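You operate a simulated robot arm through the tools that you are given. There is no shell and no other tool. Be economical: measure what you need, move in short steps, check, and stop when the job is done.

You run a simulated two-armed robot. Do the job below in one go: nothing can be reset, and whatever is moved stays where it is left.

JOB
Wipe up the spill on the long worktop with the dishcloth and put it back.

It is judged by the outcome, as a careful person would: the job done as asked, and still so three seconds after it is handed in. It fails if anything else is knocked over, pushed out of place, dropped, spilled or broken.

ROBOT AND FRAMES
Two 7-joint arms with two-finger parallel grippers on one trunk, on a base that drives. Base frame: it is fixed to the floor where the robot stands at the start and does not move with it; the origin is under the middle of the robot, x ahead of it, y to its left, z up. Lengths are in mm, angles in degrees, forces in N, time in s.
The left shoulder is at the start at [50, 161, 1173], the right one opposite. With the tool pointing down near the work surface each hand reaches from about 220 to 680 mm from the robot's upright axis, wherever it stands, measured 20 degrees to its own side. Places, roughly: dishcloth [500, 200, 900]. Payload 3.43 kg a hand.
The tool frame of a hand sits at the grasp point between the pads (the TCP): z along the fingers, y along the line on which they close. The tips reach 30 mm beyond it. The gripper opens to 94 mm. The fingers are 28 mm wide and 10 mm thick; the gripper's body (50 by 96 mm) begins 55 mm behind the TCP.
Orientation is told as [roll, pitch, yaw] about the base's x, y, z axes, in that order, counted from this pose: with the fingers straight down and closing along the base's y, the tool's x points along the base's -x, its y along +y and its z along -z.

CONTROLS
- The arms move only by the tool nudge_tool. It takes "left_commands", "right_commands" or both (then of equal length, played together; a hand with none holds still); each is a list of rows, each a list of 6 numbers: the shift along the base's x, y, z in units of 500 mm (1.0 is 500 mm), then the turn, a rotation vector about the base's x, y, z in units of 90 degrees (1.0 is 90 degrees). In form: [[dx, dy, dz, rx, ry, rz], ...]. A call has 1 to 10 rows; each row is the pose to reach, as a shift and turn from the pose commanded when the call began. "left_hand" and "right_hand" are, for a hand that has rows, the gripper command, from -1 (fully open) to 1 (shut), values between in proportion, set as the call begins (left out, the last holds). A call with a number of a shift or a turn outside -1 to 1 is refused whole. Rows are played at 5 a second. More than 50 mm and 8.6 degrees between two rows, or a gripper value outside its range, and nothing of the call is played. A pose out of reach is approached as far as the arm can. The call stops where the force on the tool passes 40 N (or 10 N more than at its start, if that is more) or the arm is blocked; 0.2 s more then pass. The fingers move at their own pace (about 45 mm/s each) and stop on an object; they squeeze with about 23 N. The grip force told is the motor's: it shows also when the fingers shut on nothing. Time passes only in rows, and 0.2 s behind the last, so rows that repeat a pose let the fingers close. The reply holds the time, the measured pose of the TCP, the force on the tool along the base axes, the opening and the grip force, in the units named above and with some noise, with the torque about the TCP (base axes, N m) and any sound that the robot's microphone picked up, and new pictures: "show" is both (left out), scene, wrist or none (wrist: the cameras of the hands that moved).
- Cameras (640 x 400 px; columns grow to the right, rows downward): "scene" is now at [129.7, 14, 1316.8]; the picture's right is [0.14, -0.99, 0.00], its down [-0.36, -0.05, -0.93] and it looks along [0.92, 0.13, -0.37] (base axes); focal length 277 px, centre (320, 200). "left" rides on the left gripper at [76, -14, -102] in its tool frame; the picture's right is [0.18, 0.98, 0.00], its down [-0.75, 0.14, -0.64] and it looks along [-0.63, 0.12, 0.77] (tool axes); focal length 243 px, centre (320, 200). "right" rides on the right gripper at [76, 14, -102] in its tool frame; the picture's right is [-0.18, 0.98, 0.00], its down [-0.75, -0.14, -0.64] and it looks along [-0.63, -0.12, 0.77] (tool axes); focal length 243 px, centre (320, 200). There is no depth. A picture from a camera that has moved, and an enlarged one, comes with that camera's place and axes in the base frame and with its lens.
- move_column(by): slides the trunk up (or, below 0, down) by that many mm; the arms and the scene camera ride with it, the base frame stays. It gives what a move gives, with no picture.
- steer(legs): drives the robot by 1 to 6 legs, each [ahead, left, turn to the left] in mm, mm and degrees, along the robot's own axes; the way and the turn of a leg run together, so that a leg with both is an arc; at most 1500 mm and 180 degrees a leg. The arms and the cameras ride along, it lands a little off, and it stops where it bumps. It gives what a move gives, and a new picture of the scene camera.
- head_to(pan, tilt): turns the head with the scene camera to pan (to the left, within 80 degrees either way) and tilt (down, from -29 to 69), counted from straight ahead of the robot. It gives what a move gives, and a new picture of the scene camera.
- inspect(camera, box): a new picture of the part [left, top, right, bottom] of that camera's present view, enlarged. No time passes.
- finish_job(): hands the job in; it is judged then, once.

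Work in short steps. Places have to be worked out from the pictures, the camera data and where the tool is seen: move nearer, look again, correct. Check each grasp and each placing, and mend what went wrong. You have 120 turns and 260 pictures in all, those below and enlarged ones among them. Open the grippers and draw the arms clear of the work before you hand the job in, unless the task says otherwise; then end with one line.

The tools are called after ">>>" as a command line: name --argument value ..., lists and objects as JSON in quotes. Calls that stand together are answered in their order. nudge_tool: Moves the arms, as the interface text tells. Its arguments: {"type":"object","properties":{"left_commands":{"type":"array","items":{"type":"array","items":{"type":"number"}}},"left_hand":{"type":"number"},"right_commands":{"type":"array","items":{"type":"array","items":{"type":"number"}}},"right_hand":{"type":"number"},"show":{"type":"string","enum":["both","scene","wrist","none"]}},"required":[]} The other tools are called the same way: move_column (by) slides the trunk up or down; steer (legs) drives the base; head_to (pan, tilt) turns the head that bears the scene camera; inspect (camera, box) takes an enlarged picture of a part of a camera's view; finish_job () hands the job in.

At the start:

```text
t: 0.0
left_eef_pos: [447.0, 194.0, 1183.2]
left_orientation: [0.0, 0.0, 0.1]
left_ft_force: [-0.1, -1.2, -0.1]
left_ft_torque: [0.0, 0.02, -0.01]
left_gripper_width: 93.8
left_finger_force: 0.0
right_eef_pos: [377.5, -160.9, 1100.0]
right_orientation: [0.0, 0.0, 0.0]
right_ft_force: [-0.6, 0.7, -0.2]
right_ft_torque: [0.0, -0.02, 0.02]
right_gripper_width: 94.0
right_finger_force: 0.0
trunk travel left (down, up): [-200.0, 67.0]
robot x, y, heading: [-1.4, -1.8, -0.2]
head pan, tilt: [8.0, 21.6]
```

scene: 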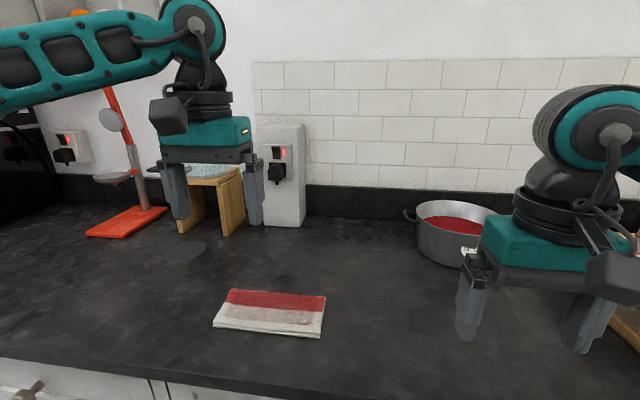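
right: 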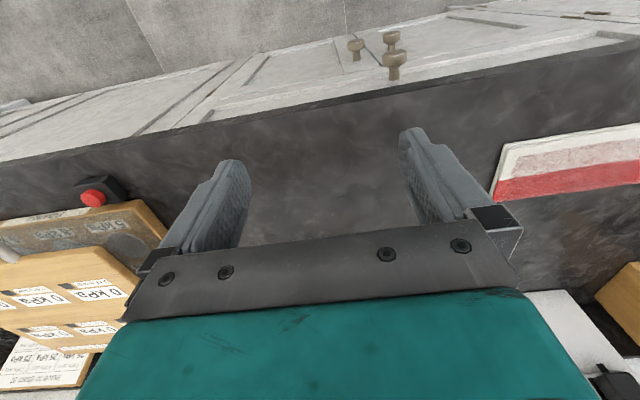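
left: 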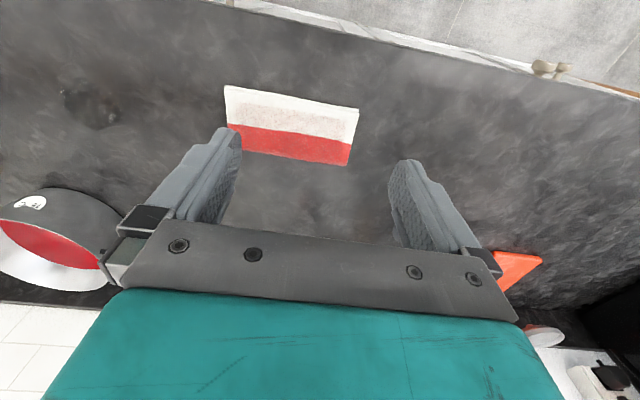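

The dishcloth is ahead; dark patches might be the spill. I'll enlarge the scene view and the left wrist view to look.

>>> inspect --camera "scene" --box '[80, 200, 400, 400]'

>>> inspect --camera "left" --box '[0, 20, 320, 220]'

>>> head_to --pan -45 --tilt 30

>>> head_to --pan 60 --tilt 30

```text
2.00 times, centred on (240, 300) of scene
camera zoom: at [129.7, 14.0, 1316.8], right [0.14, -0.99, 0.0], down [-0.36, -0.05, -0.93], along [0.92, 0.13, -0.37], focal length 554 px, centre (480, 0)
```

zoom: 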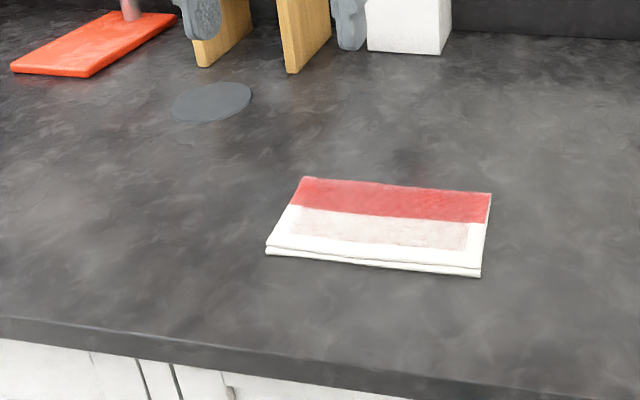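

```text
2.00 times, centred on (160, 120) of left
camera zoom: at [371.6, 179.9, 1287.2], right [-0.18, 0.98, 0.0], down [0.75, 0.14, 0.64], along [0.63, 0.12, -0.77], focal length 485 px, centre (640, 360)
```

zoom: 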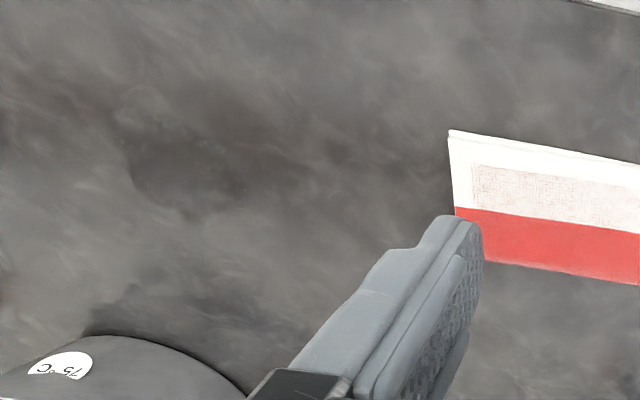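

```text
t: 1.2
left_eef_pos: [447.5, 194.1, 1183.4]
left_orientation: [0.0, -0.1, 0.1]
left_ft_force: [0.1, -0.4, -0.1]
left_ft_torque: [0.0, 0.01, -0.02]
left_gripper_width: 94.3
left_finger_force: 0.2
right_eef_pos: [377.7, -161.1, 1100.9]
right_orientation: [0.0, 0.1, 0.0]
right_ft_force: [1.2, 0.3, 0.0]
right_ft_torque: [0.02, -0.03, 0.01]
right_gripper_width: 93.9
right_finger_force: 0.1
trunk travel left (down, up): [-200.0, 67.0]
robot x, y, heading: [-0.5, -2.4, -0.2]
head pan, tilt: [-45.0, 30.0]
camera scene: at [101.7, -62.9, 1303.4], right [-0.71, -0.71, 0.0], down [-0.35, 0.35, -0.87], along [0.61, -0.61, -0.5], focal length 277 px, centre (320, 200)
```

scene: 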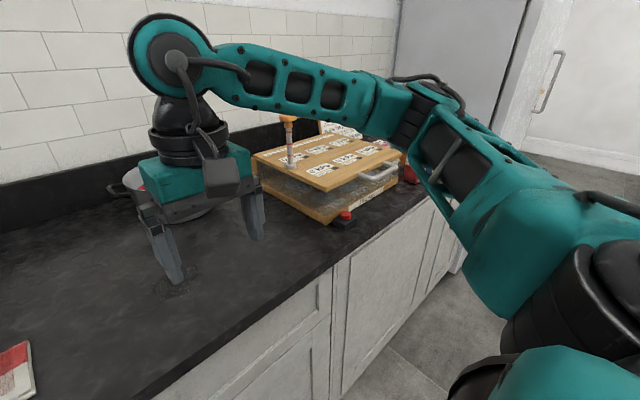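

```text
t: 3.0
left_eef_pos: [447.7, 194.4, 1183.1]
left_orientation: [0.0, 0.0, 0.0]
left_ft_force: [0.1, 0.3, 1.2]
left_ft_torque: [0.03, 0.0, -0.03]
left_gripper_width: 94.0
left_finger_force: 0.0
right_eef_pos: [376.3, -161.9, 1100.1]
right_orientation: [0.0, 0.0, 0.0]
right_ft_force: [0.0, 0.6, 0.1]
right_ft_torque: [0.0, 0.03, 0.01]
right_gripper_width: 94.1
right_finger_force: 0.0
trunk travel left (down, up): [-200.0, 67.0]
robot x, y, heading: [0.4, -1.9, 0.0]
head pan, tilt: [60.0, 30.0]
camera scene: at [83.0, 79.3, 1303.4], right [0.87, -0.5, 0.0], down [-0.25, -0.43, -0.87], along [0.43, 0.75, -0.5], focal length 277 px, centre (320, 200)
```

scene: 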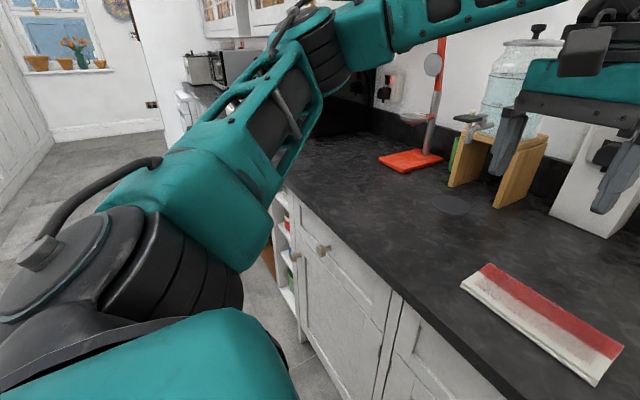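

A faint dark wet patch shows near [585, -155] under the right hand. I'll draw the right hand up and back and look at it.

>>> nudge_tool --right_commands '[[-0.06, -0.06, 0.04, 0, 0, 0], [-0.12, -0.12, 0.08, 0, 0, 0], [-0.16, -0.16, 0.12, 0, 0, 0]]' --show "wrist"

>>> head_to --pan -10 --tilt 40

>>> inspect --camera "scene" --box '[240, 50, 560, 250]'

```text
t: 3.8
left_eef_pos: [447.4, 194.6, 1184.3]
left_orientation: [0.0, 0.0, 0.1]
left_ft_force: [0.2, 0.8, -0.2]
left_ft_torque: [0.02, -0.03, 0.02]
left_gripper_width: 93.9
left_finger_force: 0.0
right_eef_pos: [295.2, -241.9, 1160.2]
right_orientation: [0.0, -0.1, 0.0]
right_ft_force: [-0.7, -1.1, -0.2]
right_ft_torque: [0.0, -0.03, -0.02]
right_gripper_width: 94.1
right_finger_force: 0.1
trunk travel left (down, up): [-200.0, 67.0]
robot x, y, heading: [-0.5, 1.0, 0.1]
head pan, tilt: [60.0, 30.0]
camera right: at [220.4, -228.5, 1264.2], right [0.18, 0.98, 0.0], down [0.75, -0.14, 0.64], along [0.63, -0.12, -0.77], focal length 243 px, centre (320, 200)
```

right: 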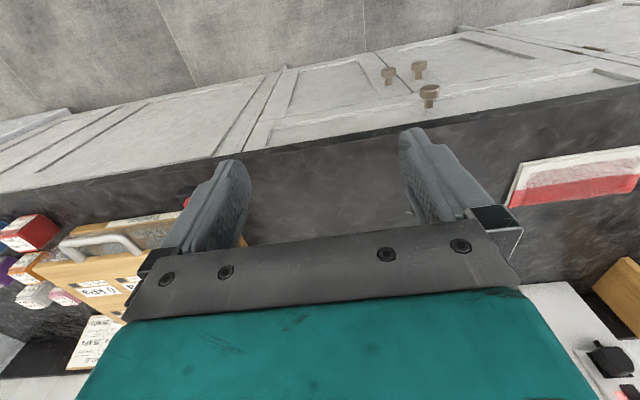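

```text
t: 5.2
left_eef_pos: [447.9, 194.7, 1182.5]
left_orientation: [0.0, -0.1, -0.1]
left_ft_force: [0.4, -0.3, -0.2]
left_ft_torque: [-0.01, 0.03, 0.0]
left_gripper_width: 94.2
left_finger_force: 0.1
right_eef_pos: [296.5, -240.7, 1160.9]
right_orientation: [0.0, 0.0, 0.0]
right_ft_force: [0.2, 0.5, 0.2]
right_ft_torque: [-0.01, 0.0, 0.02]
right_gripper_width: 93.8
right_finger_force: 0.1
trunk travel left (down, up): [-200.0, 67.0]
robot x, y, heading: [-1.5, -0.2, -0.1]
head pan, tilt: [-10.0, 40.0]
camera scene: at [121.4, -13.7, 1288.0], right [-0.17, -0.98, 0.0], down [-0.63, 0.11, -0.77], along [0.75, -0.13, -0.64], focal length 277 px, centre (320, 200)
```

scene: 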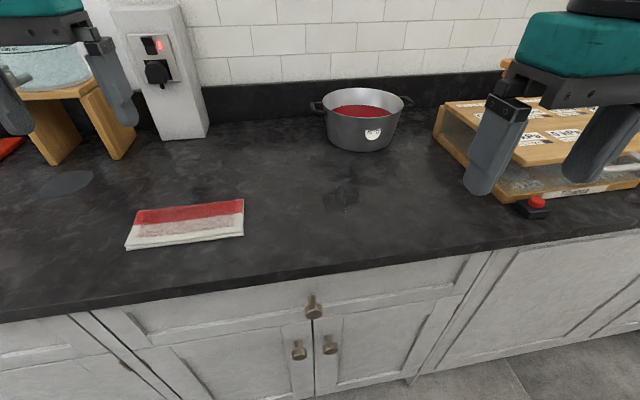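

```text
2.00 times, centred on (400, 150) of scene
camera zoom: at [121.4, -13.7, 1288.0], right [-0.17, -0.98, 0.0], down [-0.63, 0.11, -0.77], along [0.75, -0.13, -0.64], focal length 554 px, centre (160, 300)
```

zoom: 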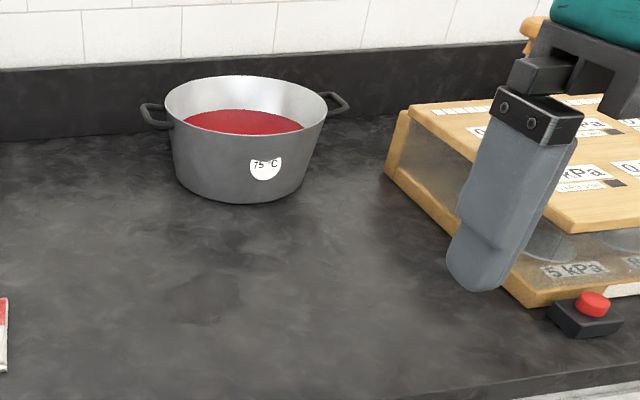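

The wet patch lies before the hot pot. I'll enlarge it and the other candidates, including the grey disc.

>>> inspect --camera "scene" --box '[280, 155, 408, 235]'

>>> inspect --camera "scene" --box '[20, 150, 180, 250]'

>>> inspect --camera "scene" --box '[110, 185, 270, 285]'

>>> inspect --camera "scene" --box '[430, 80, 640, 220]'

```text
5.00 times, centred on (344, 195) of scene
camera zoom: at [121.4, -13.7, 1288.0], right [-0.17, -0.98, 0.0], down [-0.63, 0.11, -0.77], along [0.75, -0.13, -0.64], focal length 1384 px, centre (200, 225)
```

zoom: 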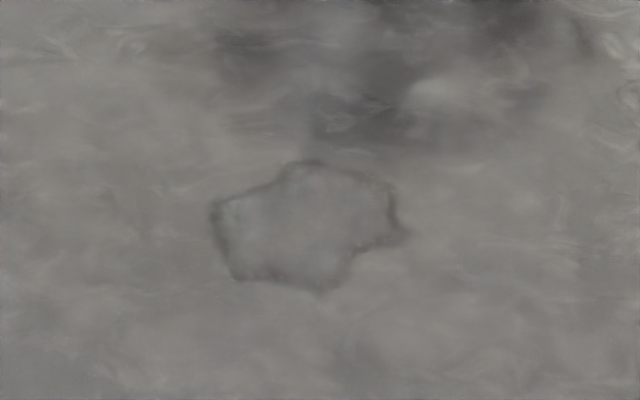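

```text
4.00 times, centred on (100, 200) of scene
camera zoom: at [121.4, -13.7, 1288.0], right [-0.17, -0.98, 0.0], down [-0.63, 0.11, -0.77], along [0.75, -0.13, -0.64], focal length 1107 px, centre (1200, 200)
```

zoom: 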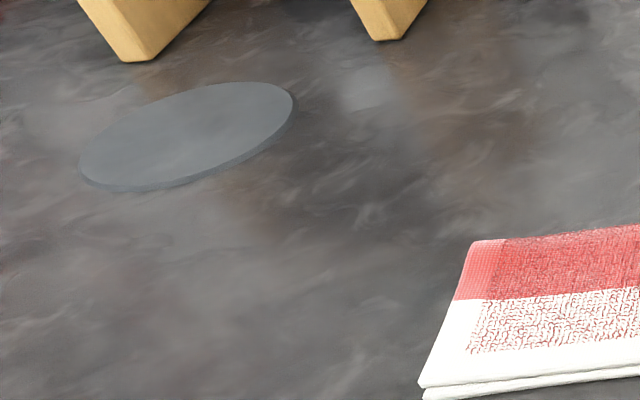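

```text
4.00 times, centred on (190, 235) of scene
camera zoom: at [121.4, -13.7, 1288.0], right [-0.17, -0.98, 0.0], down [-0.63, 0.11, -0.77], along [0.75, -0.13, -0.64], focal length 1107 px, centre (840, 60)
```

zoom: 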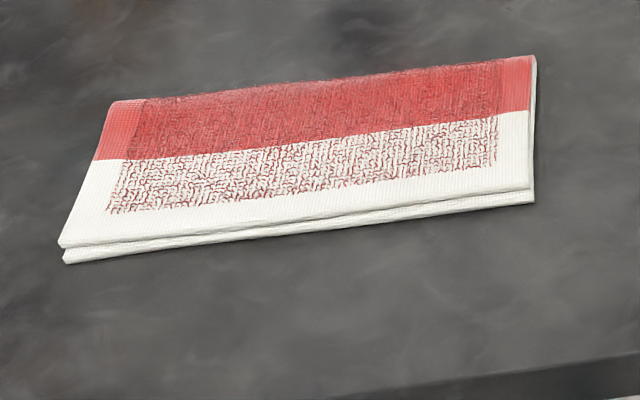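

```text
2.86 times, centred on (535, 150) of scene
camera zoom: at [121.4, -13.7, 1288.0], right [-0.17, -0.98, 0.0], down [-0.63, 0.11, -0.77], along [0.75, -0.13, -0.64], focal length 791 px, centre (-294, 343)
```

zoom: 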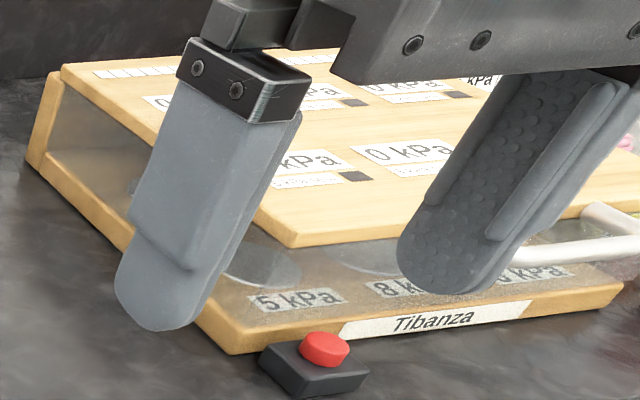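

The spill is about 95 mm across, centred near [607, -148]. The cloth spans roughly x 500–620, y 60–285. I'll lower the left hand over it for a closer look.

>>> nudge_tool --left_commands '[[0, -0.02, -0.09, 0, 0, 0], [0, -0.04, -0.18, 0, 0, 0], [0, -0.05, -0.27, 0, 0, 0], [0, -0.05, -0.36, 0, 0, 0]]' --show "wrist"

>>> head_to --pan 15 --tilt 45

```text
t: 6.2
left_eef_pos: [446.9, 169.7, 1002.9]
left_orientation: [0.0, -0.1, 0.0]
left_ft_force: [-0.9, -0.1, 1.0]
left_ft_torque: [-0.01, 0.05, -0.04]
left_gripper_width: 94.0
left_finger_force: 0.1
right_eef_pos: [296.9, -240.3, 1161.9]
right_orientation: [-0.1, 0.0, 0.0]
right_ft_force: [1.1, -0.3, -0.5]
right_ft_torque: [0.02, 0.01, -0.01]
right_gripper_width: 93.7
right_finger_force: 0.1
trunk travel left (down, up): [-200.0, 67.0]
robot x, y, heading: [-0.9, 3.2, -0.1]
head pan, tilt: [-10.0, 40.0]
camera left: at [372.1, 155.9, 1106.9], right [-0.18, 0.98, 0.0], down [0.75, 0.14, 0.64], along [0.63, 0.12, -0.77], focal length 243 px, centre (320, 200)
```

left: 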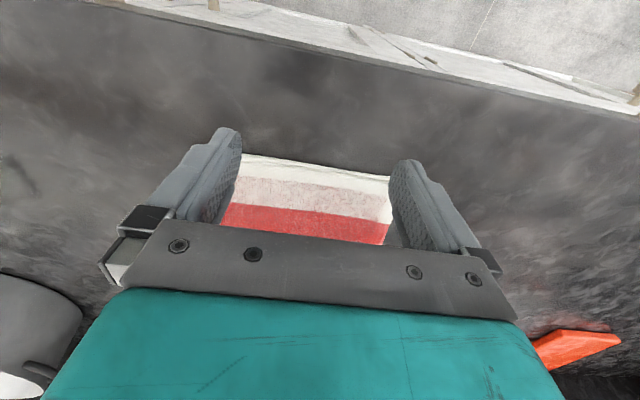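

```text
t: 7.1
left_eef_pos: [445.8, 170.9, 1002.4]
left_orientation: [-0.1, 0.0, -0.1]
left_ft_force: [0.5, 0.3, -0.3]
left_ft_torque: [0.02, 0.04, -0.01]
left_gripper_width: 93.9
left_finger_force: 0.0
right_eef_pos: [297.1, -240.2, 1160.7]
right_orientation: [0.0, 0.0, 0.1]
right_ft_force: [0.0, 1.1, 0.4]
right_ft_torque: [0.0, -0.01, -0.02]
right_gripper_width: 94.1
right_finger_force: 0.0
trunk travel left (down, up): [-200.0, 67.0]
robot x, y, heading: [-2.5, 3.5, -0.2]
head pan, tilt: [15.0, 45.0]
camera scene: at [116.3, 22.0, 1280.8], right [0.26, -0.97, 0.0], down [-0.68, -0.18, -0.71], along [0.68, 0.18, -0.71], focal length 277 px, centre (320, 200)
```

scene: 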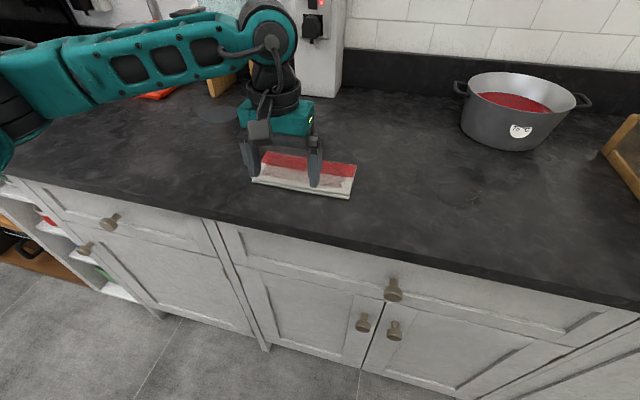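

The cloth front edge is at x≈508, back ≈616, centred about y≈172, and a bit wider than the gripper opens. I'll first try a soft pinch from above: come over its centre with the fingers half open.

>>> nudge_tool --left_commands '[[0.08, 0, -0.02, 0, 0, 0], [0.16, 0, -0.05, 0, 0, 0], [0.228, 0, -0.1, 0, 0, 0], [0.228, 0, -0.14, 0, 0, 0]]' --left_hand 0.0

```text
t: 8.3
left_eef_pos: [564.5, 169.0, 945.0]
left_orientation: [-0.6, -1.2, 0.0]
left_ft_force: [-2.4, -0.6, 18.4]
left_ft_torque: [0.1, 0.07, 0.01]
left_gripper_width: 46.5
left_finger_force: 0.0
right_eef_pos: [295.8, -242.0, 1163.0]
right_orientation: [0.0, 0.0, -0.1]
right_ft_force: [0.5, 0.0, -0.2]
right_ft_torque: [-0.01, -0.02, -0.01]
right_gripper_width: 94.2
right_finger_force: 0.1
trunk travel left (down, up): [-200.0, 67.0]
robot x, y, heading: [-3.1, -1.2, 0.0]
head pan, tilt: [15.0, 45.0]
stopped in row 4 (left hand): the force on the tool passed its limit (the readings are from after the stop); the commanded pose is now the measured one
camera scene: at [114.9, 21.7, 1280.9], right [0.26, -0.97, 0.0], down [-0.68, -0.18, -0.71], along [0.68, 0.18, -0.71], focal length 277 px, centre (320, 200)
camera left: at [486.8, 155.5, 1047.7], right [-0.18, 0.98, -0.01], down [0.74, 0.15, 0.66], along [0.65, 0.11, -0.75], focal length 243 px, centre (320, 200)
```

scene: 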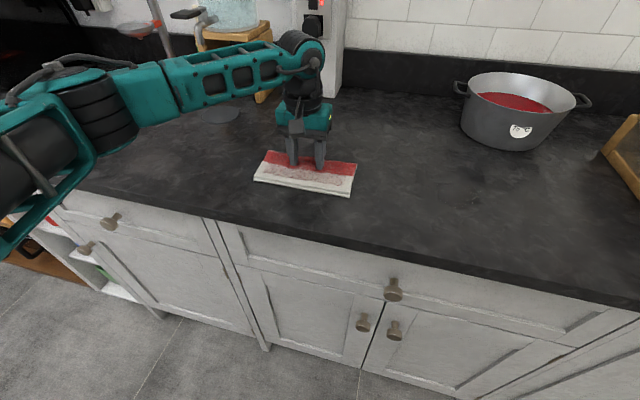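
left: 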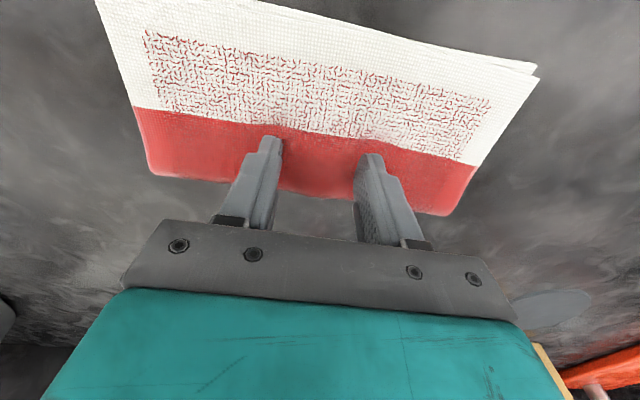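

The tips touch at about z 915 with ~18 N. I'll close the fingers here to see whether the cloth bunches up.

>>> nudge_tool --left_commands '[[0, 0, 0, 0, 0, 0], [0, 0, 0, 0, 0, 0], [0, 0, 0, 0, 0, 0], [0, 0, 0, 0, 0, 0], [0, 0, 0, 0, 0, 0]]' --left_hand 1.0

>>> inspect --camera "scene" --box '[230, 100, 390, 200]'

```text
t: 9.5
left_eef_pos: [563.8, 167.9, 945.5]
left_orientation: [-0.4, -1.2, 0.1]
left_ft_force: [0.1, -0.9, 27.7]
left_ft_torque: [-0.02, 0.03, -0.01]
left_gripper_width: 9.3
left_finger_force: 22.5
right_eef_pos: [294.8, -242.1, 1162.4]
right_orientation: [0.0, -0.1, -0.1]
right_ft_force: [-0.5, -0.3, 0.2]
right_ft_torque: [0.02, 0.01, -0.01]
right_gripper_width: 93.8
right_finger_force: 0.0
trunk travel left (down, up): [-200.0, 67.0]
robot x, y, heading: [1.0, -0.7, -0.2]
head pan, tilt: [15.0, 45.0]
camera scene: at [113.6, 21.3, 1281.1], right [0.26, -0.97, 0.0], down [-0.68, -0.18, -0.71], along [0.68, 0.18, -0.71], focal length 277 px, centre (320, 200)
camera left: at [485.8, 155.2, 1047.4], right [-0.18, 0.98, -0.01], down [0.74, 0.15, 0.66], along [0.65, 0.11, -0.75], focal length 243 px, centre (320, 200)
```

scene: 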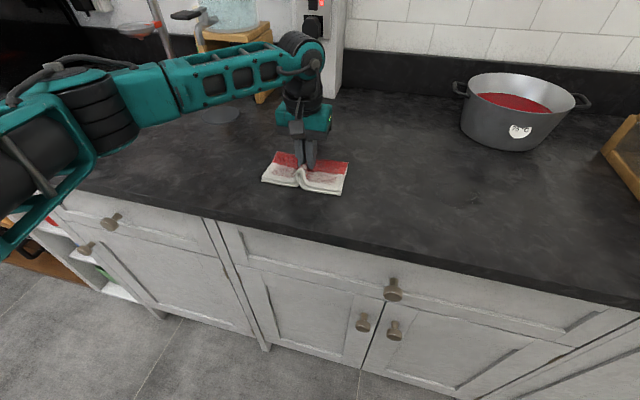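
left: 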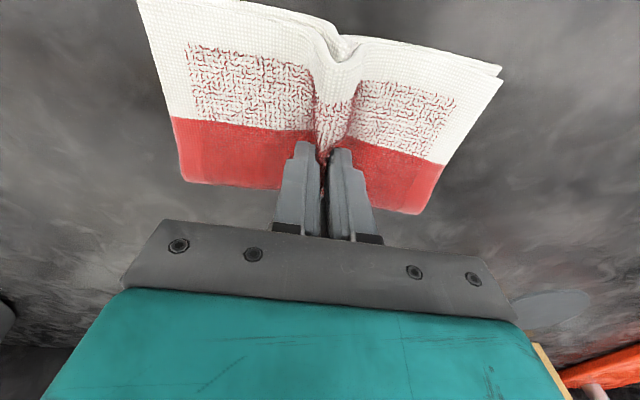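

```text
4.00 times, centred on (310, 150) of scene
camera zoom: at [113.6, 21.3, 1281.1], right [0.26, -0.97, 0.0], down [-0.68, -0.18, -0.71], along [0.68, 0.18, -0.71], focal length 1107 px, centre (360, 400)
```

zoom: 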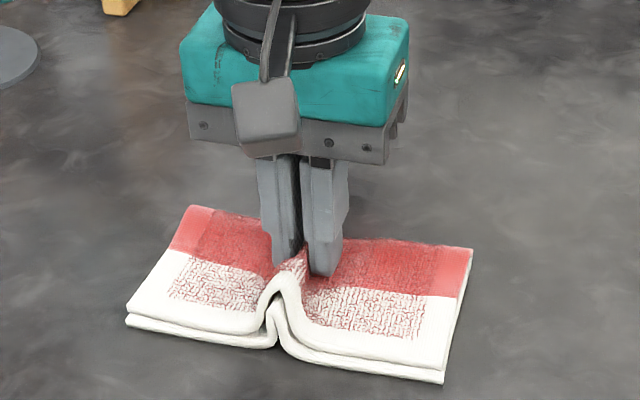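

The cloth is soft and bunched nicely between the pads (9 mm thick). I'll lift it gently and check the hold; original spot was centred on about [564, 168] under the tool.

>>> nudge_tool --left_commands '[[0, 0, 0.06, 0, 0, 0], [0, 0, 0.12, 0, 0, 0], [0, 0, 0.18, 0, 0, 0], [0, 0, 0.24, 0, 0, 0], [0, 0, 0.24, 0, 0, 0]]'

```text
t: 10.7
left_eef_pos: [564.3, 169.7, 1060.1]
left_orientation: [-0.3, -0.7, 0.1]
left_ft_force: [0.1, 0.0, -1.1]
left_ft_torque: [0.01, -0.03, 0.0]
left_gripper_width: 8.1
left_finger_force: 23.1
right_eef_pos: [294.9, -241.0, 1160.7]
right_orientation: [0.0, 0.0, 0.0]
right_ft_force: [0.1, 0.2, 0.6]
right_ft_torque: [0.02, 0.0, 0.02]
right_gripper_width: 94.2
right_finger_force: 0.0
trunk travel left (down, up): [-200.0, 67.0]
robot x, y, heading: [-1.1, -2.1, -0.1]
head pan, tilt: [15.0, 45.0]
camera scene: at [116.2, 22.2, 1280.7], right [0.26, -0.97, 0.0], down [-0.68, -0.18, -0.71], along [0.68, 0.18, -0.71], focal length 277 px, centre (320, 200)
camera left: at [487.4, 155.3, 1163.5], right [-0.18, 0.98, -0.01], down [0.74, 0.14, 0.65], along [0.64, 0.11, -0.76], focal length 243 px, centre (320, 200)
```

scene: 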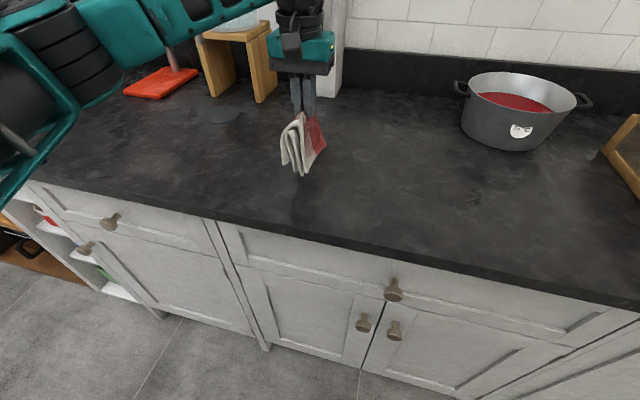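
left: 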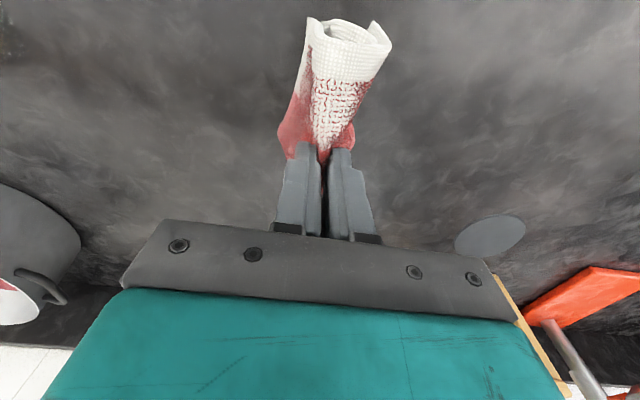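

The cloth hangs securely. The left hand can't reach the spill from here, so I'll drive 300 mm to the right with the arms raised.

>>> steer --legs '[[0, -300, 0]]'

>>> head_to --pan 15 --tilt 42

```text
t: 12.8
left_eef_pos: [563.7, -131.9, 1060.8]
left_orientation: [-0.4, -0.8, 0.3]
left_ft_force: [-0.7, 0.1, 0.0]
left_ft_torque: [-0.04, -0.01, -0.01]
left_gripper_width: 8.0
left_finger_force: 23.5
right_eef_pos: [296.2, -544.1, 1160.9]
right_orientation: [0.0, 0.0, 0.3]
right_ft_force: [0.6, 0.6, -0.2]
right_ft_torque: [0.01, 0.03, 0.01]
right_gripper_width: 93.9
right_finger_force: 0.0
trunk travel left (down, up): [-200.0, 67.0]
robot x, y, heading: [-1.3, -300.7, 0.2]
head pan, tilt: [15.0, 45.0]
camera scene: at [116.8, -281.9, 1280.8], right [0.26, -0.96, 0.0], down [-0.68, -0.19, -0.71], along [0.68, 0.19, -0.71], focal length 277 px, centre (320, 200)
```

scene: 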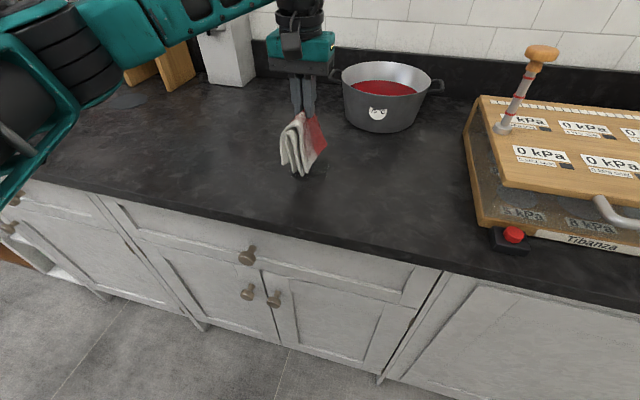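

```text
t: 13.4
left_eef_pos: [563.8, -132.0, 1060.4]
left_orientation: [-0.4, -0.7, 0.3]
left_ft_force: [-0.5, -1.1, 0.4]
left_ft_torque: [0.03, 0.03, -0.01]
left_gripper_width: 8.1
left_finger_force: 23.6
right_eef_pos: [297.7, -544.7, 1161.7]
right_orientation: [0.0, 0.0, 0.3]
right_ft_force: [0.4, -0.2, -0.5]
right_ft_torque: [-0.02, 0.0, 0.0]
right_gripper_width: 93.8
right_finger_force: 0.0
trunk travel left (down, up): [-200.0, 67.0]
robot x, y, heading: [2.2, -303.5, 0.2]
head pan, tilt: [15.0, 42.0]
camera scene: at [119.0, -280.7, 1285.1], right [0.26, -0.96, 0.0], down [-0.65, -0.18, -0.74], along [0.72, 0.2, -0.67], focal length 277 px, centre (320, 200)
```

scene: 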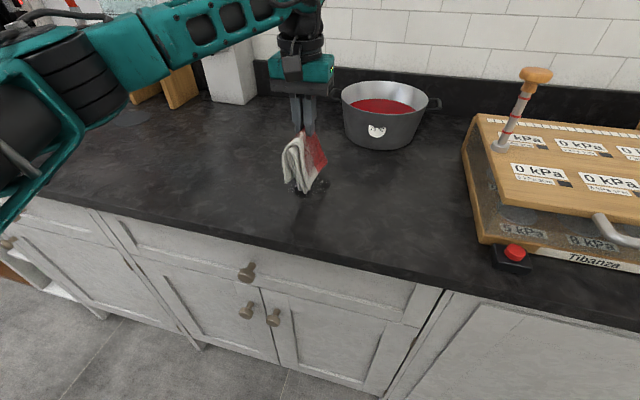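

I'll enlarge the patch around the cloth to fix the spill's location against the tool, and also check the left wrist view.

>>> inspect --camera "scene" --box '[240, 130, 400, 230]'

>>> inspect --camera "left" --box '[160, 0, 480, 200]'

```text
4.00 times, centred on (320, 180) of scene
camera zoom: at [119.0, -280.7, 1285.1], right [0.26, -0.96, 0.0], down [-0.65, -0.18, -0.74], along [0.72, 0.2, -0.67], focal length 1107 px, centre (320, 280)
```

zoom: 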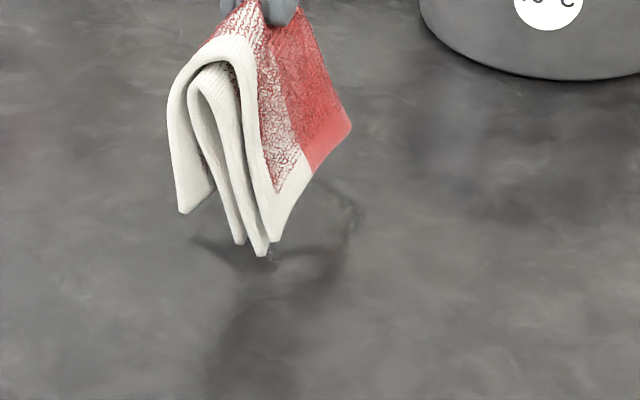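

```text
2.00 times, centred on (320, 100) of left
camera zoom: at [487.4, -146.3, 1163.3], right [-0.19, 0.98, -0.01], down [0.74, 0.15, 0.65], along [0.64, 0.12, -0.76], focal length 485 px, centre (320, 400)
```

zoom: 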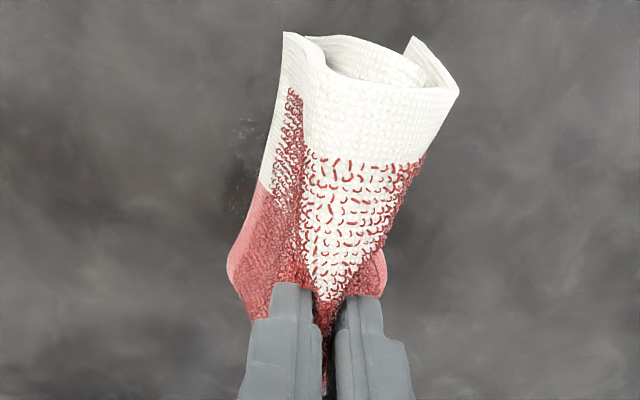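

The spill centres at about [605, -140], from both views. I'll lower the cloth onto it.

>>> nudge_tool --left_commands '[[0.04, -0.01, -0.03, 0, 0, 0], [0.08, -0.016, -0.07, 0, 0, 0], [0.08, -0.016, -0.12, 0, 0, 0], [0.08, -0.016, -0.16, 0, 0, 0], [0.08, -0.016, -0.19, 0, 0, 0], [0.08, -0.016, -0.21, 0, 0, 0], [0.08, -0.016, -0.22, 0, 0, 0]]'

>>> inspect --camera "scene" --box '[240, 100, 400, 200]'

```text
t: 15.0
left_eef_pos: [601.8, -140.8, 957.0]
left_orientation: [-0.5, -1.5, 0.2]
left_ft_force: [-1.7, 1.6, 31.0]
left_ft_torque: [0.03, 0.07, -0.02]
left_gripper_width: 8.0
left_finger_force: 22.7
right_eef_pos: [296.5, -543.7, 1163.4]
right_orientation: [-0.1, -0.2, 0.3]
right_ft_force: [0.6, 0.5, 0.7]
right_ft_torque: [0.01, 0.01, 0.03]
right_gripper_width: 93.9
right_finger_force: 0.2
trunk travel left (down, up): [-200.0, 67.0]
robot x, y, heading: [5.1, -302.3, 0.5]
head pan, tilt: [15.0, 42.0]
camera scene: at [115.6, -281.3, 1286.0], right [0.26, -0.96, 0.0], down [-0.64, -0.18, -0.75], along [0.72, 0.2, -0.67], focal length 277 px, centre (320, 200)
camera left: at [525.2, -154.7, 1058.5], right [-0.19, 0.98, -0.01], down [0.74, 0.15, 0.66], along [0.65, 0.12, -0.75], focal length 243 px, centre (320, 200)
```

scene: 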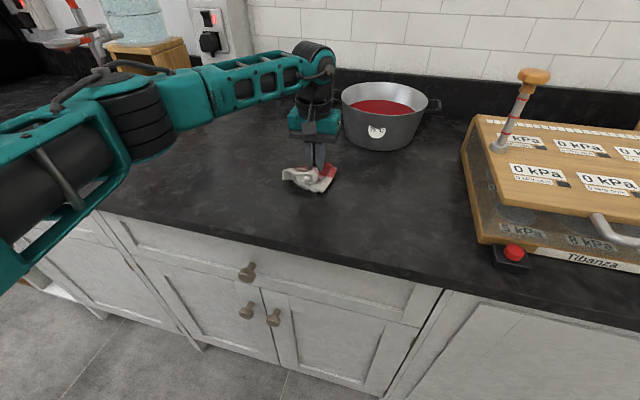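
left: 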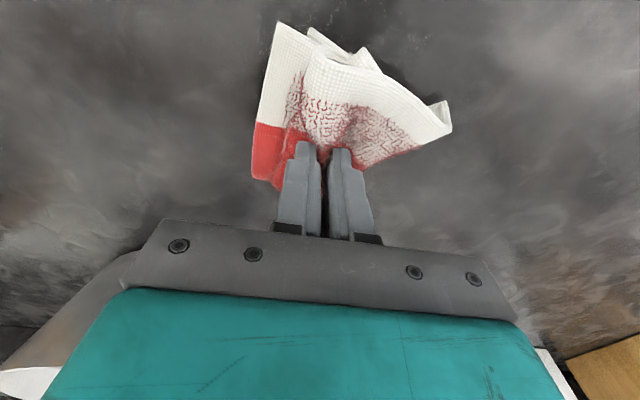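

```text
4.00 times, centred on (320, 150) of scene
camera zoom: at [115.6, -281.3, 1286.0], right [0.26, -0.96, 0.0], down [-0.64, -0.18, -0.75], along [0.72, 0.2, -0.67], focal length 1107 px, centre (320, 400)
```

zoom: 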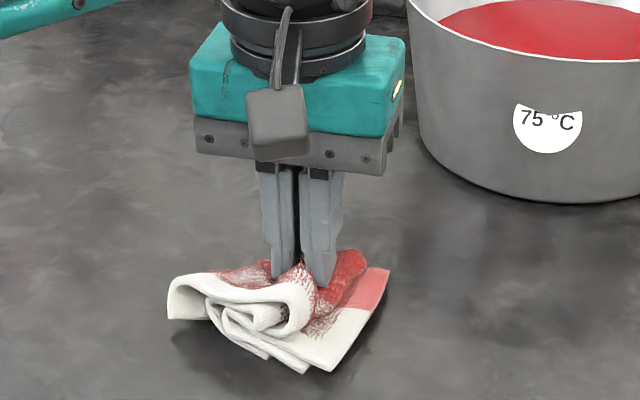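

Cloth is pressed on the spill at ~31 N. I'll ease a few mm and wipe in strokes across it.

>>> nudge_tool --left_commands '[[0, 0, 0.006, 0, 0, 0], [0.05, 0, 0.006, 0, 0, 0], [0.1, 0, 0.006, 0, 0, 0], [0.1, -0.05, 0.006, 0, 0, 0], [0.05, -0.07, 0.006, 0, 0, 0], [0, -0.08, 0.006, 0, 0, 0], [-0.05, -0.08, 0.006, 0, 0, 0], [-0.1, -0.06, 0.006, 0, 0, 0], [-0.1, 0, 0.006, 0, 0, 0], [-0.05, 0.03, 0.006, 0, 0, 0]]'

>>> nudge_tool --left_commands '[[0.02, 0.05, 0, 0, 0, 0], [0.07, 0.06, 0, 0, 0, 0], [0.13, 0.03, 0, 0, 0, 0], [0.15, -0.03, 0, 0, 0, 0], [0.1, -0.07, 0, 0, 0, 0], [0.05, -0.03, 0, 0, 0, 0], [0, 0.02, 0, 0, 0, 0]]'

```text
t: 17.2
left_eef_pos: [576.0, -125.3, 956.8]
left_orientation: [-0.2, -0.8, 0.3]
left_ft_force: [-5.7, -2.6, 19.0]
left_ft_torque: [-0.12, 0.22, -0.02]
left_gripper_width: 7.8
left_finger_force: 23.1
left hand out of reach, approached as far as the arm can: row 3, 4
right_eef_pos: [295.8, -543.7, 1162.0]
right_orientation: [0.0, -0.1, 0.3]
right_ft_force: [-1.6, 0.7, 0.6]
right_ft_torque: [0.02, 0.0, 0.03]
right_gripper_width: 93.8
right_finger_force: 0.1
trunk travel left (down, up): [-200.0, 67.0]
robot x, y, heading: [2.7, -306.0, 0.4]
head pan, tilt: [15.0, 42.0]
camera scene: at [116.5, -281.7, 1285.4], right [0.26, -0.96, 0.0], down [-0.64, -0.18, -0.74], along [0.72, 0.2, -0.67], focal length 277 px, centre (320, 200)
camera left: at [500.4, -139.5, 1060.0], right [-0.19, 0.98, -0.01], down [0.74, 0.15, 0.65], along [0.64, 0.12, -0.76], focal length 243 px, centre (320, 200)
```

scene: 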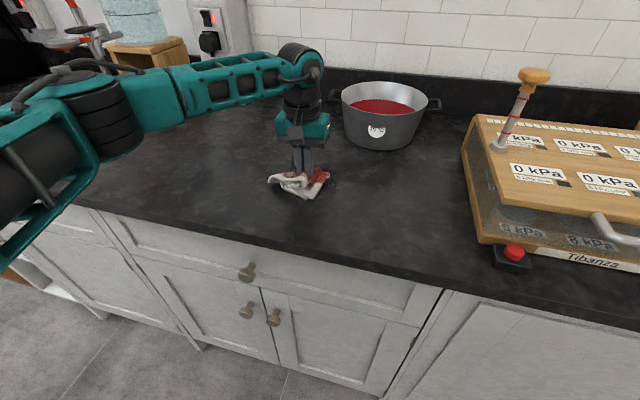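
left: 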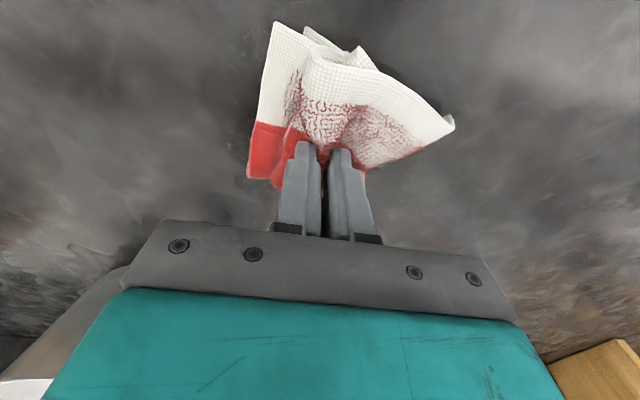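

```text
t: 18.8
left_eef_pos: [579.1, -115.2, 957.1]
left_orientation: [-0.4, -1.2, 0.2]
left_ft_force: [4.3, -3.2, 20.9]
left_ft_torque: [-0.11, -0.11, -0.02]
left_gripper_width: 8.0
left_finger_force: 22.5
left hand out of reach, approached as far as the arm can: row 4
right_eef_pos: [296.4, -543.6, 1161.8]
right_orientation: [0.1, -0.1, 0.3]
right_ft_force: [0.2, 0.0, 0.0]
right_ft_torque: [-0.02, -0.04, 0.01]
right_gripper_width: 94.0
right_finger_force: 0.1
trunk travel left (down, up): [-200.0, 67.0]
robot x, y, heading: [1.2, -304.9, 0.2]
head pan, tilt: [15.0, 42.0]
camera scene: at [117.3, -281.5, 1285.3], right [0.26, -0.96, 0.0], down [-0.64, -0.18, -0.74], along [0.72, 0.2, -0.67], focal length 277 px, centre (320, 200)
camera left: at [501.6, -129.8, 1059.4], right [-0.19, 0.98, -0.01], down [0.74, 0.15, 0.66], along [0.65, 0.12, -0.76], focal length 243 px, centre (320, 200)
```

scene: 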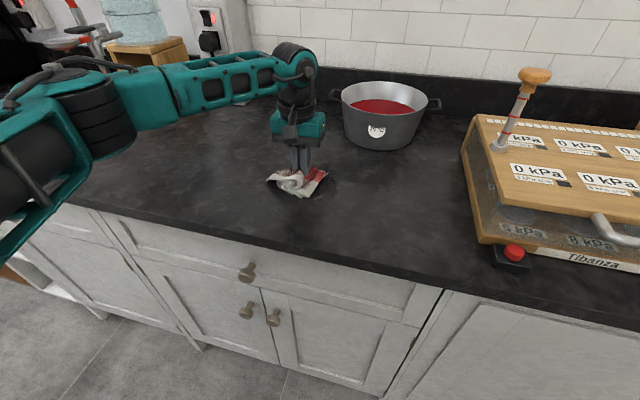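
left: 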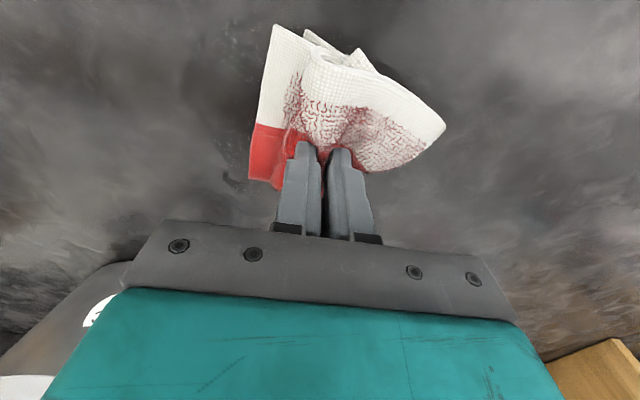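

I'll enlarge the region to see how much of the spill remains.

>>> inspect --camera "scene" --box '[250, 140, 378, 220]'

>>> inspect --camera "left" --box '[160, 0, 480, 200]'

```text
5.00 times, centred on (314, 180) of scene
camera zoom: at [117.3, -281.5, 1285.3], right [0.26, -0.96, 0.0], down [-0.64, -0.18, -0.74], along [0.72, 0.2, -0.67], focal length 1384 px, centre (350, 300)
```

zoom: 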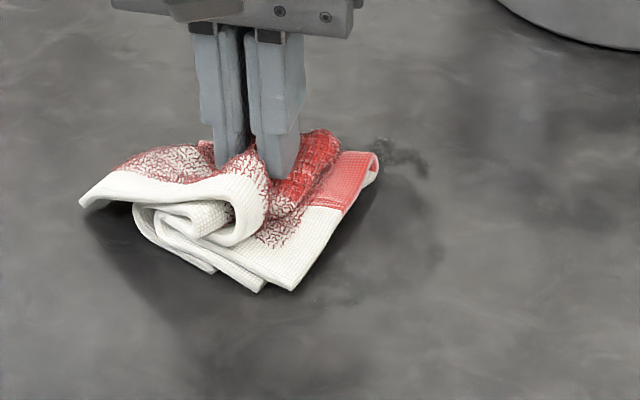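

```text
2.00 times, centred on (320, 100) of left
camera zoom: at [501.6, -129.8, 1059.4], right [-0.19, 0.98, -0.01], down [0.74, 0.15, 0.66], along [0.65, 0.12, -0.76], focal length 485 px, centre (320, 400)
```

zoom: 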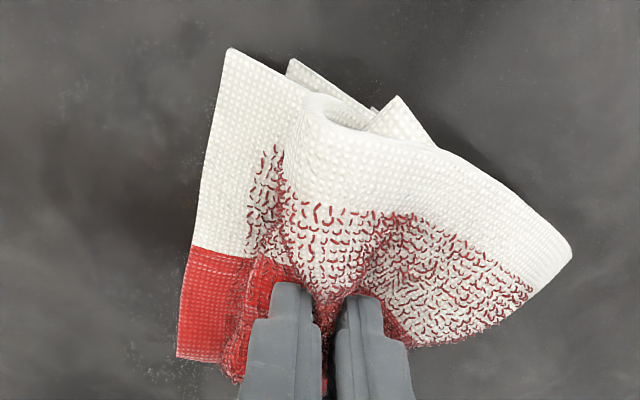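

Some residue is left on the far/right side (about [675, -155]). I'll lift the cloth and move 60 mm nearer the counter for reach, then look again.

>>> nudge_tool --left_commands '[[-0.08, 0.06, 0.06, 0, 0, 0], [-0.16, 0.14, 0.14, 0, 0, 0], [-0.2, 0.2, 0.2, 0, 0, 0]]' --show "none"

>>> steer --legs '[[60, 0, 0]]'

>>> inspect --camera "scene" --box '[240, 120, 400, 220]'

```text
refused: row 1 steps farther than a row can; nothing moved
```

```text
t: 19.8
left_eef_pos: [639.9, -113.8, 957.2]
left_orientation: [-0.2, -1.3, 0.4]
left_ft_force: [7.5, 0.1, 21.4]
left_ft_torque: [0.01, -0.17, -0.02]
left_gripper_width: 7.9
left_finger_force: 23.2
right_eef_pos: [355.8, -543.8, 1162.4]
right_orientation: [0.0, 0.0, 0.4]
right_ft_force: [0.4, 0.5, -0.3]
right_ft_torque: [0.01, -0.02, 0.02]
right_gripper_width: 94.0
right_finger_force: 0.1
trunk travel left (down, up): [-200.0, 67.0]
robot x, y, heading: [61.3, -303.1, 0.4]
head pan, tilt: [15.0, 42.0]
camera scene: at [177.5, -281.0, 1285.3], right [0.26, -0.96, 0.0], down [-0.64, -0.18, -0.74], along [0.72, 0.2, -0.67], focal length 277 px, centre (320, 200)
```

scene: 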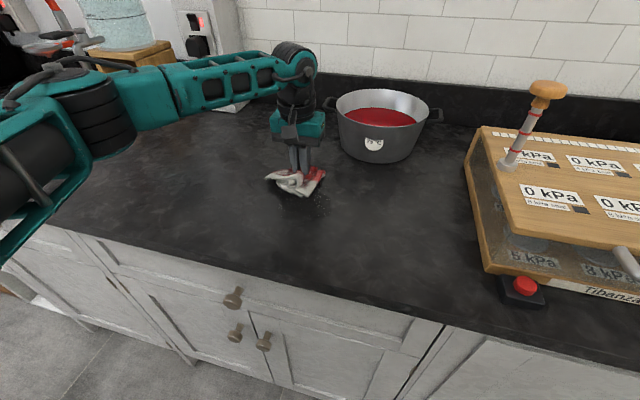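

```text
4.00 times, centred on (320, 170) of scene
camera zoom: at [177.5, -281.0, 1285.3], right [0.26, -0.96, 0.0], down [-0.64, -0.18, -0.74], along [0.72, 0.2, -0.67], focal length 1107 px, centre (320, 320)
```

zoom: 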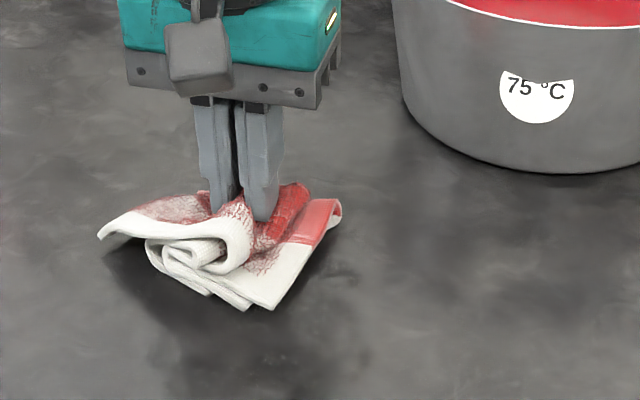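

The drive was made with the cloth still down (harmless, it wiped a bit). Residue remains right of the cloth, x 580–680, y -150 to -190, so I'll sweep there.

>>> nudge_tool --left_commands '[[0.04, -0.04, 0, 0, 0, 0], [0.07, -0.09, 0, 0, 0, 0], [0.03, -0.13, 0, 0, 0, 0], [-0.03, -0.13, 0, 0, 0, 0], [-0.09, -0.12, 0, 0, 0, 0], [-0.15, -0.13, 0, 0, 0, 0], [-0.16, -0.18, 0, 0, 0, 0], [-0.1, -0.18, 0, 0, 0, 0], [-0.03, -0.18, 0, 0, 0, 0], [0.04, -0.17, 0, 0, 0, 0]]' --show "none"

>>> nudge_tool --left_commands '[[-0.04, 0.03, 0, 0, 0, 0], [-0.1, 0.06, 0, 0, 0, 0], [-0.16, 0.08, 0, 0, 0, 0], [-0.2, 0.13, 0.02, 0, 0, 0], [-0.22, 0.19, 0.07, 0, 0, 0], [-0.22, 0.25, 0.13, 0, 0, 0], [-0.22, 0.3, 0.18, 0, 0, 0]]'

>>> inspect --camera "scene" --box '[260, 130, 420, 230]'

```text
t: 22.0
left_eef_pos: [659.6, -198.8, 957.5]
left_orientation: [-0.4, -1.4, 0.3]
left_ft_force: [-3.9, -1.6, 13.2]
left_ft_torque: [-0.1, 0.12, -0.04]
left_gripper_width: 7.7
left_finger_force: 22.7
right_eef_pos: [356.4, -543.7, 1162.0]
right_orientation: [0.0, 0.0, 0.3]
right_ft_force: [0.3, 0.1, -0.7]
right_ft_torque: [0.0, 0.0, -0.01]
right_gripper_width: 94.4
right_finger_force: 0.0
trunk travel left (down, up): [-200.0, 67.0]
robot x, y, heading: [59.4, -301.0, 0.1]
head pan, tilt: [15.0, 42.0]
```

```text
t: 23.6
left_eef_pos: [550.3, -48.8, 1045.9]
left_orientation: [-0.3, -1.2, 0.4]
left_ft_force: [0.1, 0.1, 0.1]
left_ft_torque: [-0.02, -0.01, -0.03]
left_gripper_width: 7.9
left_finger_force: 22.8
right_eef_pos: [357.7, -543.1, 1162.0]
right_orientation: [0.1, -0.1, 0.3]
right_ft_force: [-0.2, -0.7, -0.4]
right_ft_torque: [-0.02, -0.02, 0.0]
right_gripper_width: 93.9
right_finger_force: 0.1
trunk travel left (down, up): [-200.0, 67.0]
robot x, y, heading: [62.4, -302.0, 0.1]
head pan, tilt: [15.0, 42.0]
camera scene: at [178.7, -280.2, 1285.1], right [0.26, -0.96, 0.0], down [-0.65, -0.18, -0.74], along [0.72, 0.2, -0.67], focal length 277 px, centre (320, 200)
camera left: at [472.5, -62.6, 1147.7], right [-0.19, 0.98, -0.01], down [0.74, 0.15, 0.66], along [0.65, 0.12, -0.75], focal length 243 px, centre (320, 200)
```

scene: 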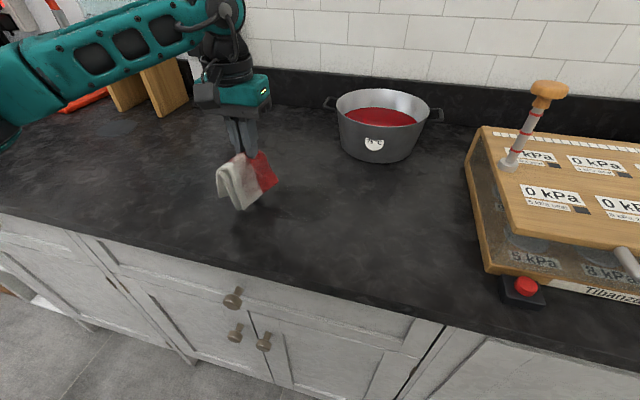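
left: 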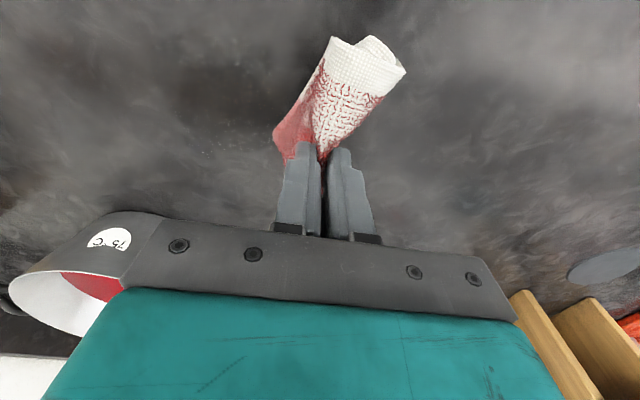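

```text
4.00 times, centred on (340, 180) of scene
camera zoom: at [178.7, -280.2, 1285.1], right [0.26, -0.96, 0.0], down [-0.65, -0.18, -0.74], along [0.72, 0.2, -0.67], focal length 1107 px, centre (240, 280)
```

zoom: 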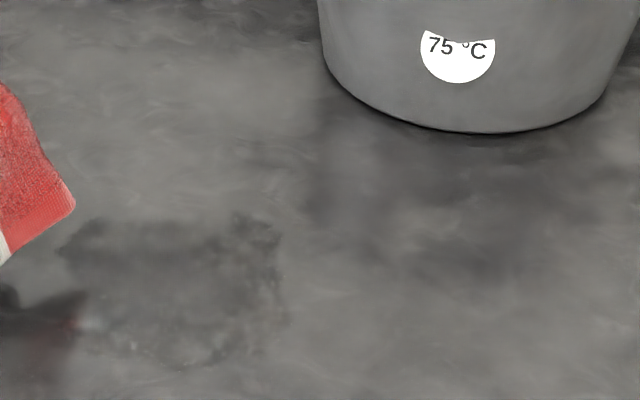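

There's still a film over about x 555–690, y -190 to -60. I'll zoom closer to judge it before wiping again.

>>> inspect --camera "scene" --box '[272, 175, 336, 225]'

>>> inspect --camera "left" --box '[100, 60, 320, 210]'

```text
8.00 times, centred on (304, 200) of scene
camera zoom: at [178.7, -280.2, 1285.1], right [0.26, -0.96, 0.0], down [-0.65, -0.18, -0.74], along [0.72, 0.2, -0.67], focal length 2214 px, centre (448, 200)
```

zoom: 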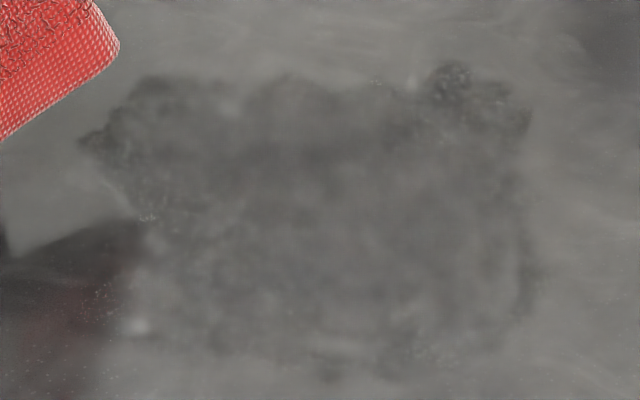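

```text
2.67 times, centred on (210, 135) of left
camera zoom: at [472.5, -62.6, 1147.7], right [-0.19, 0.98, -0.01], down [0.74, 0.15, 0.66], along [0.65, 0.12, -0.75], focal length 647 px, centre (613, 373)
```

zoom: 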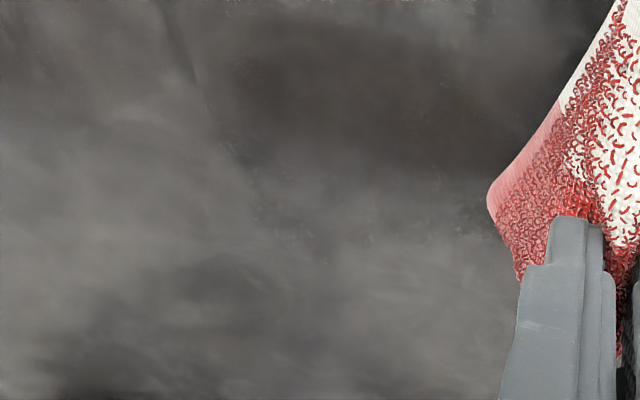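

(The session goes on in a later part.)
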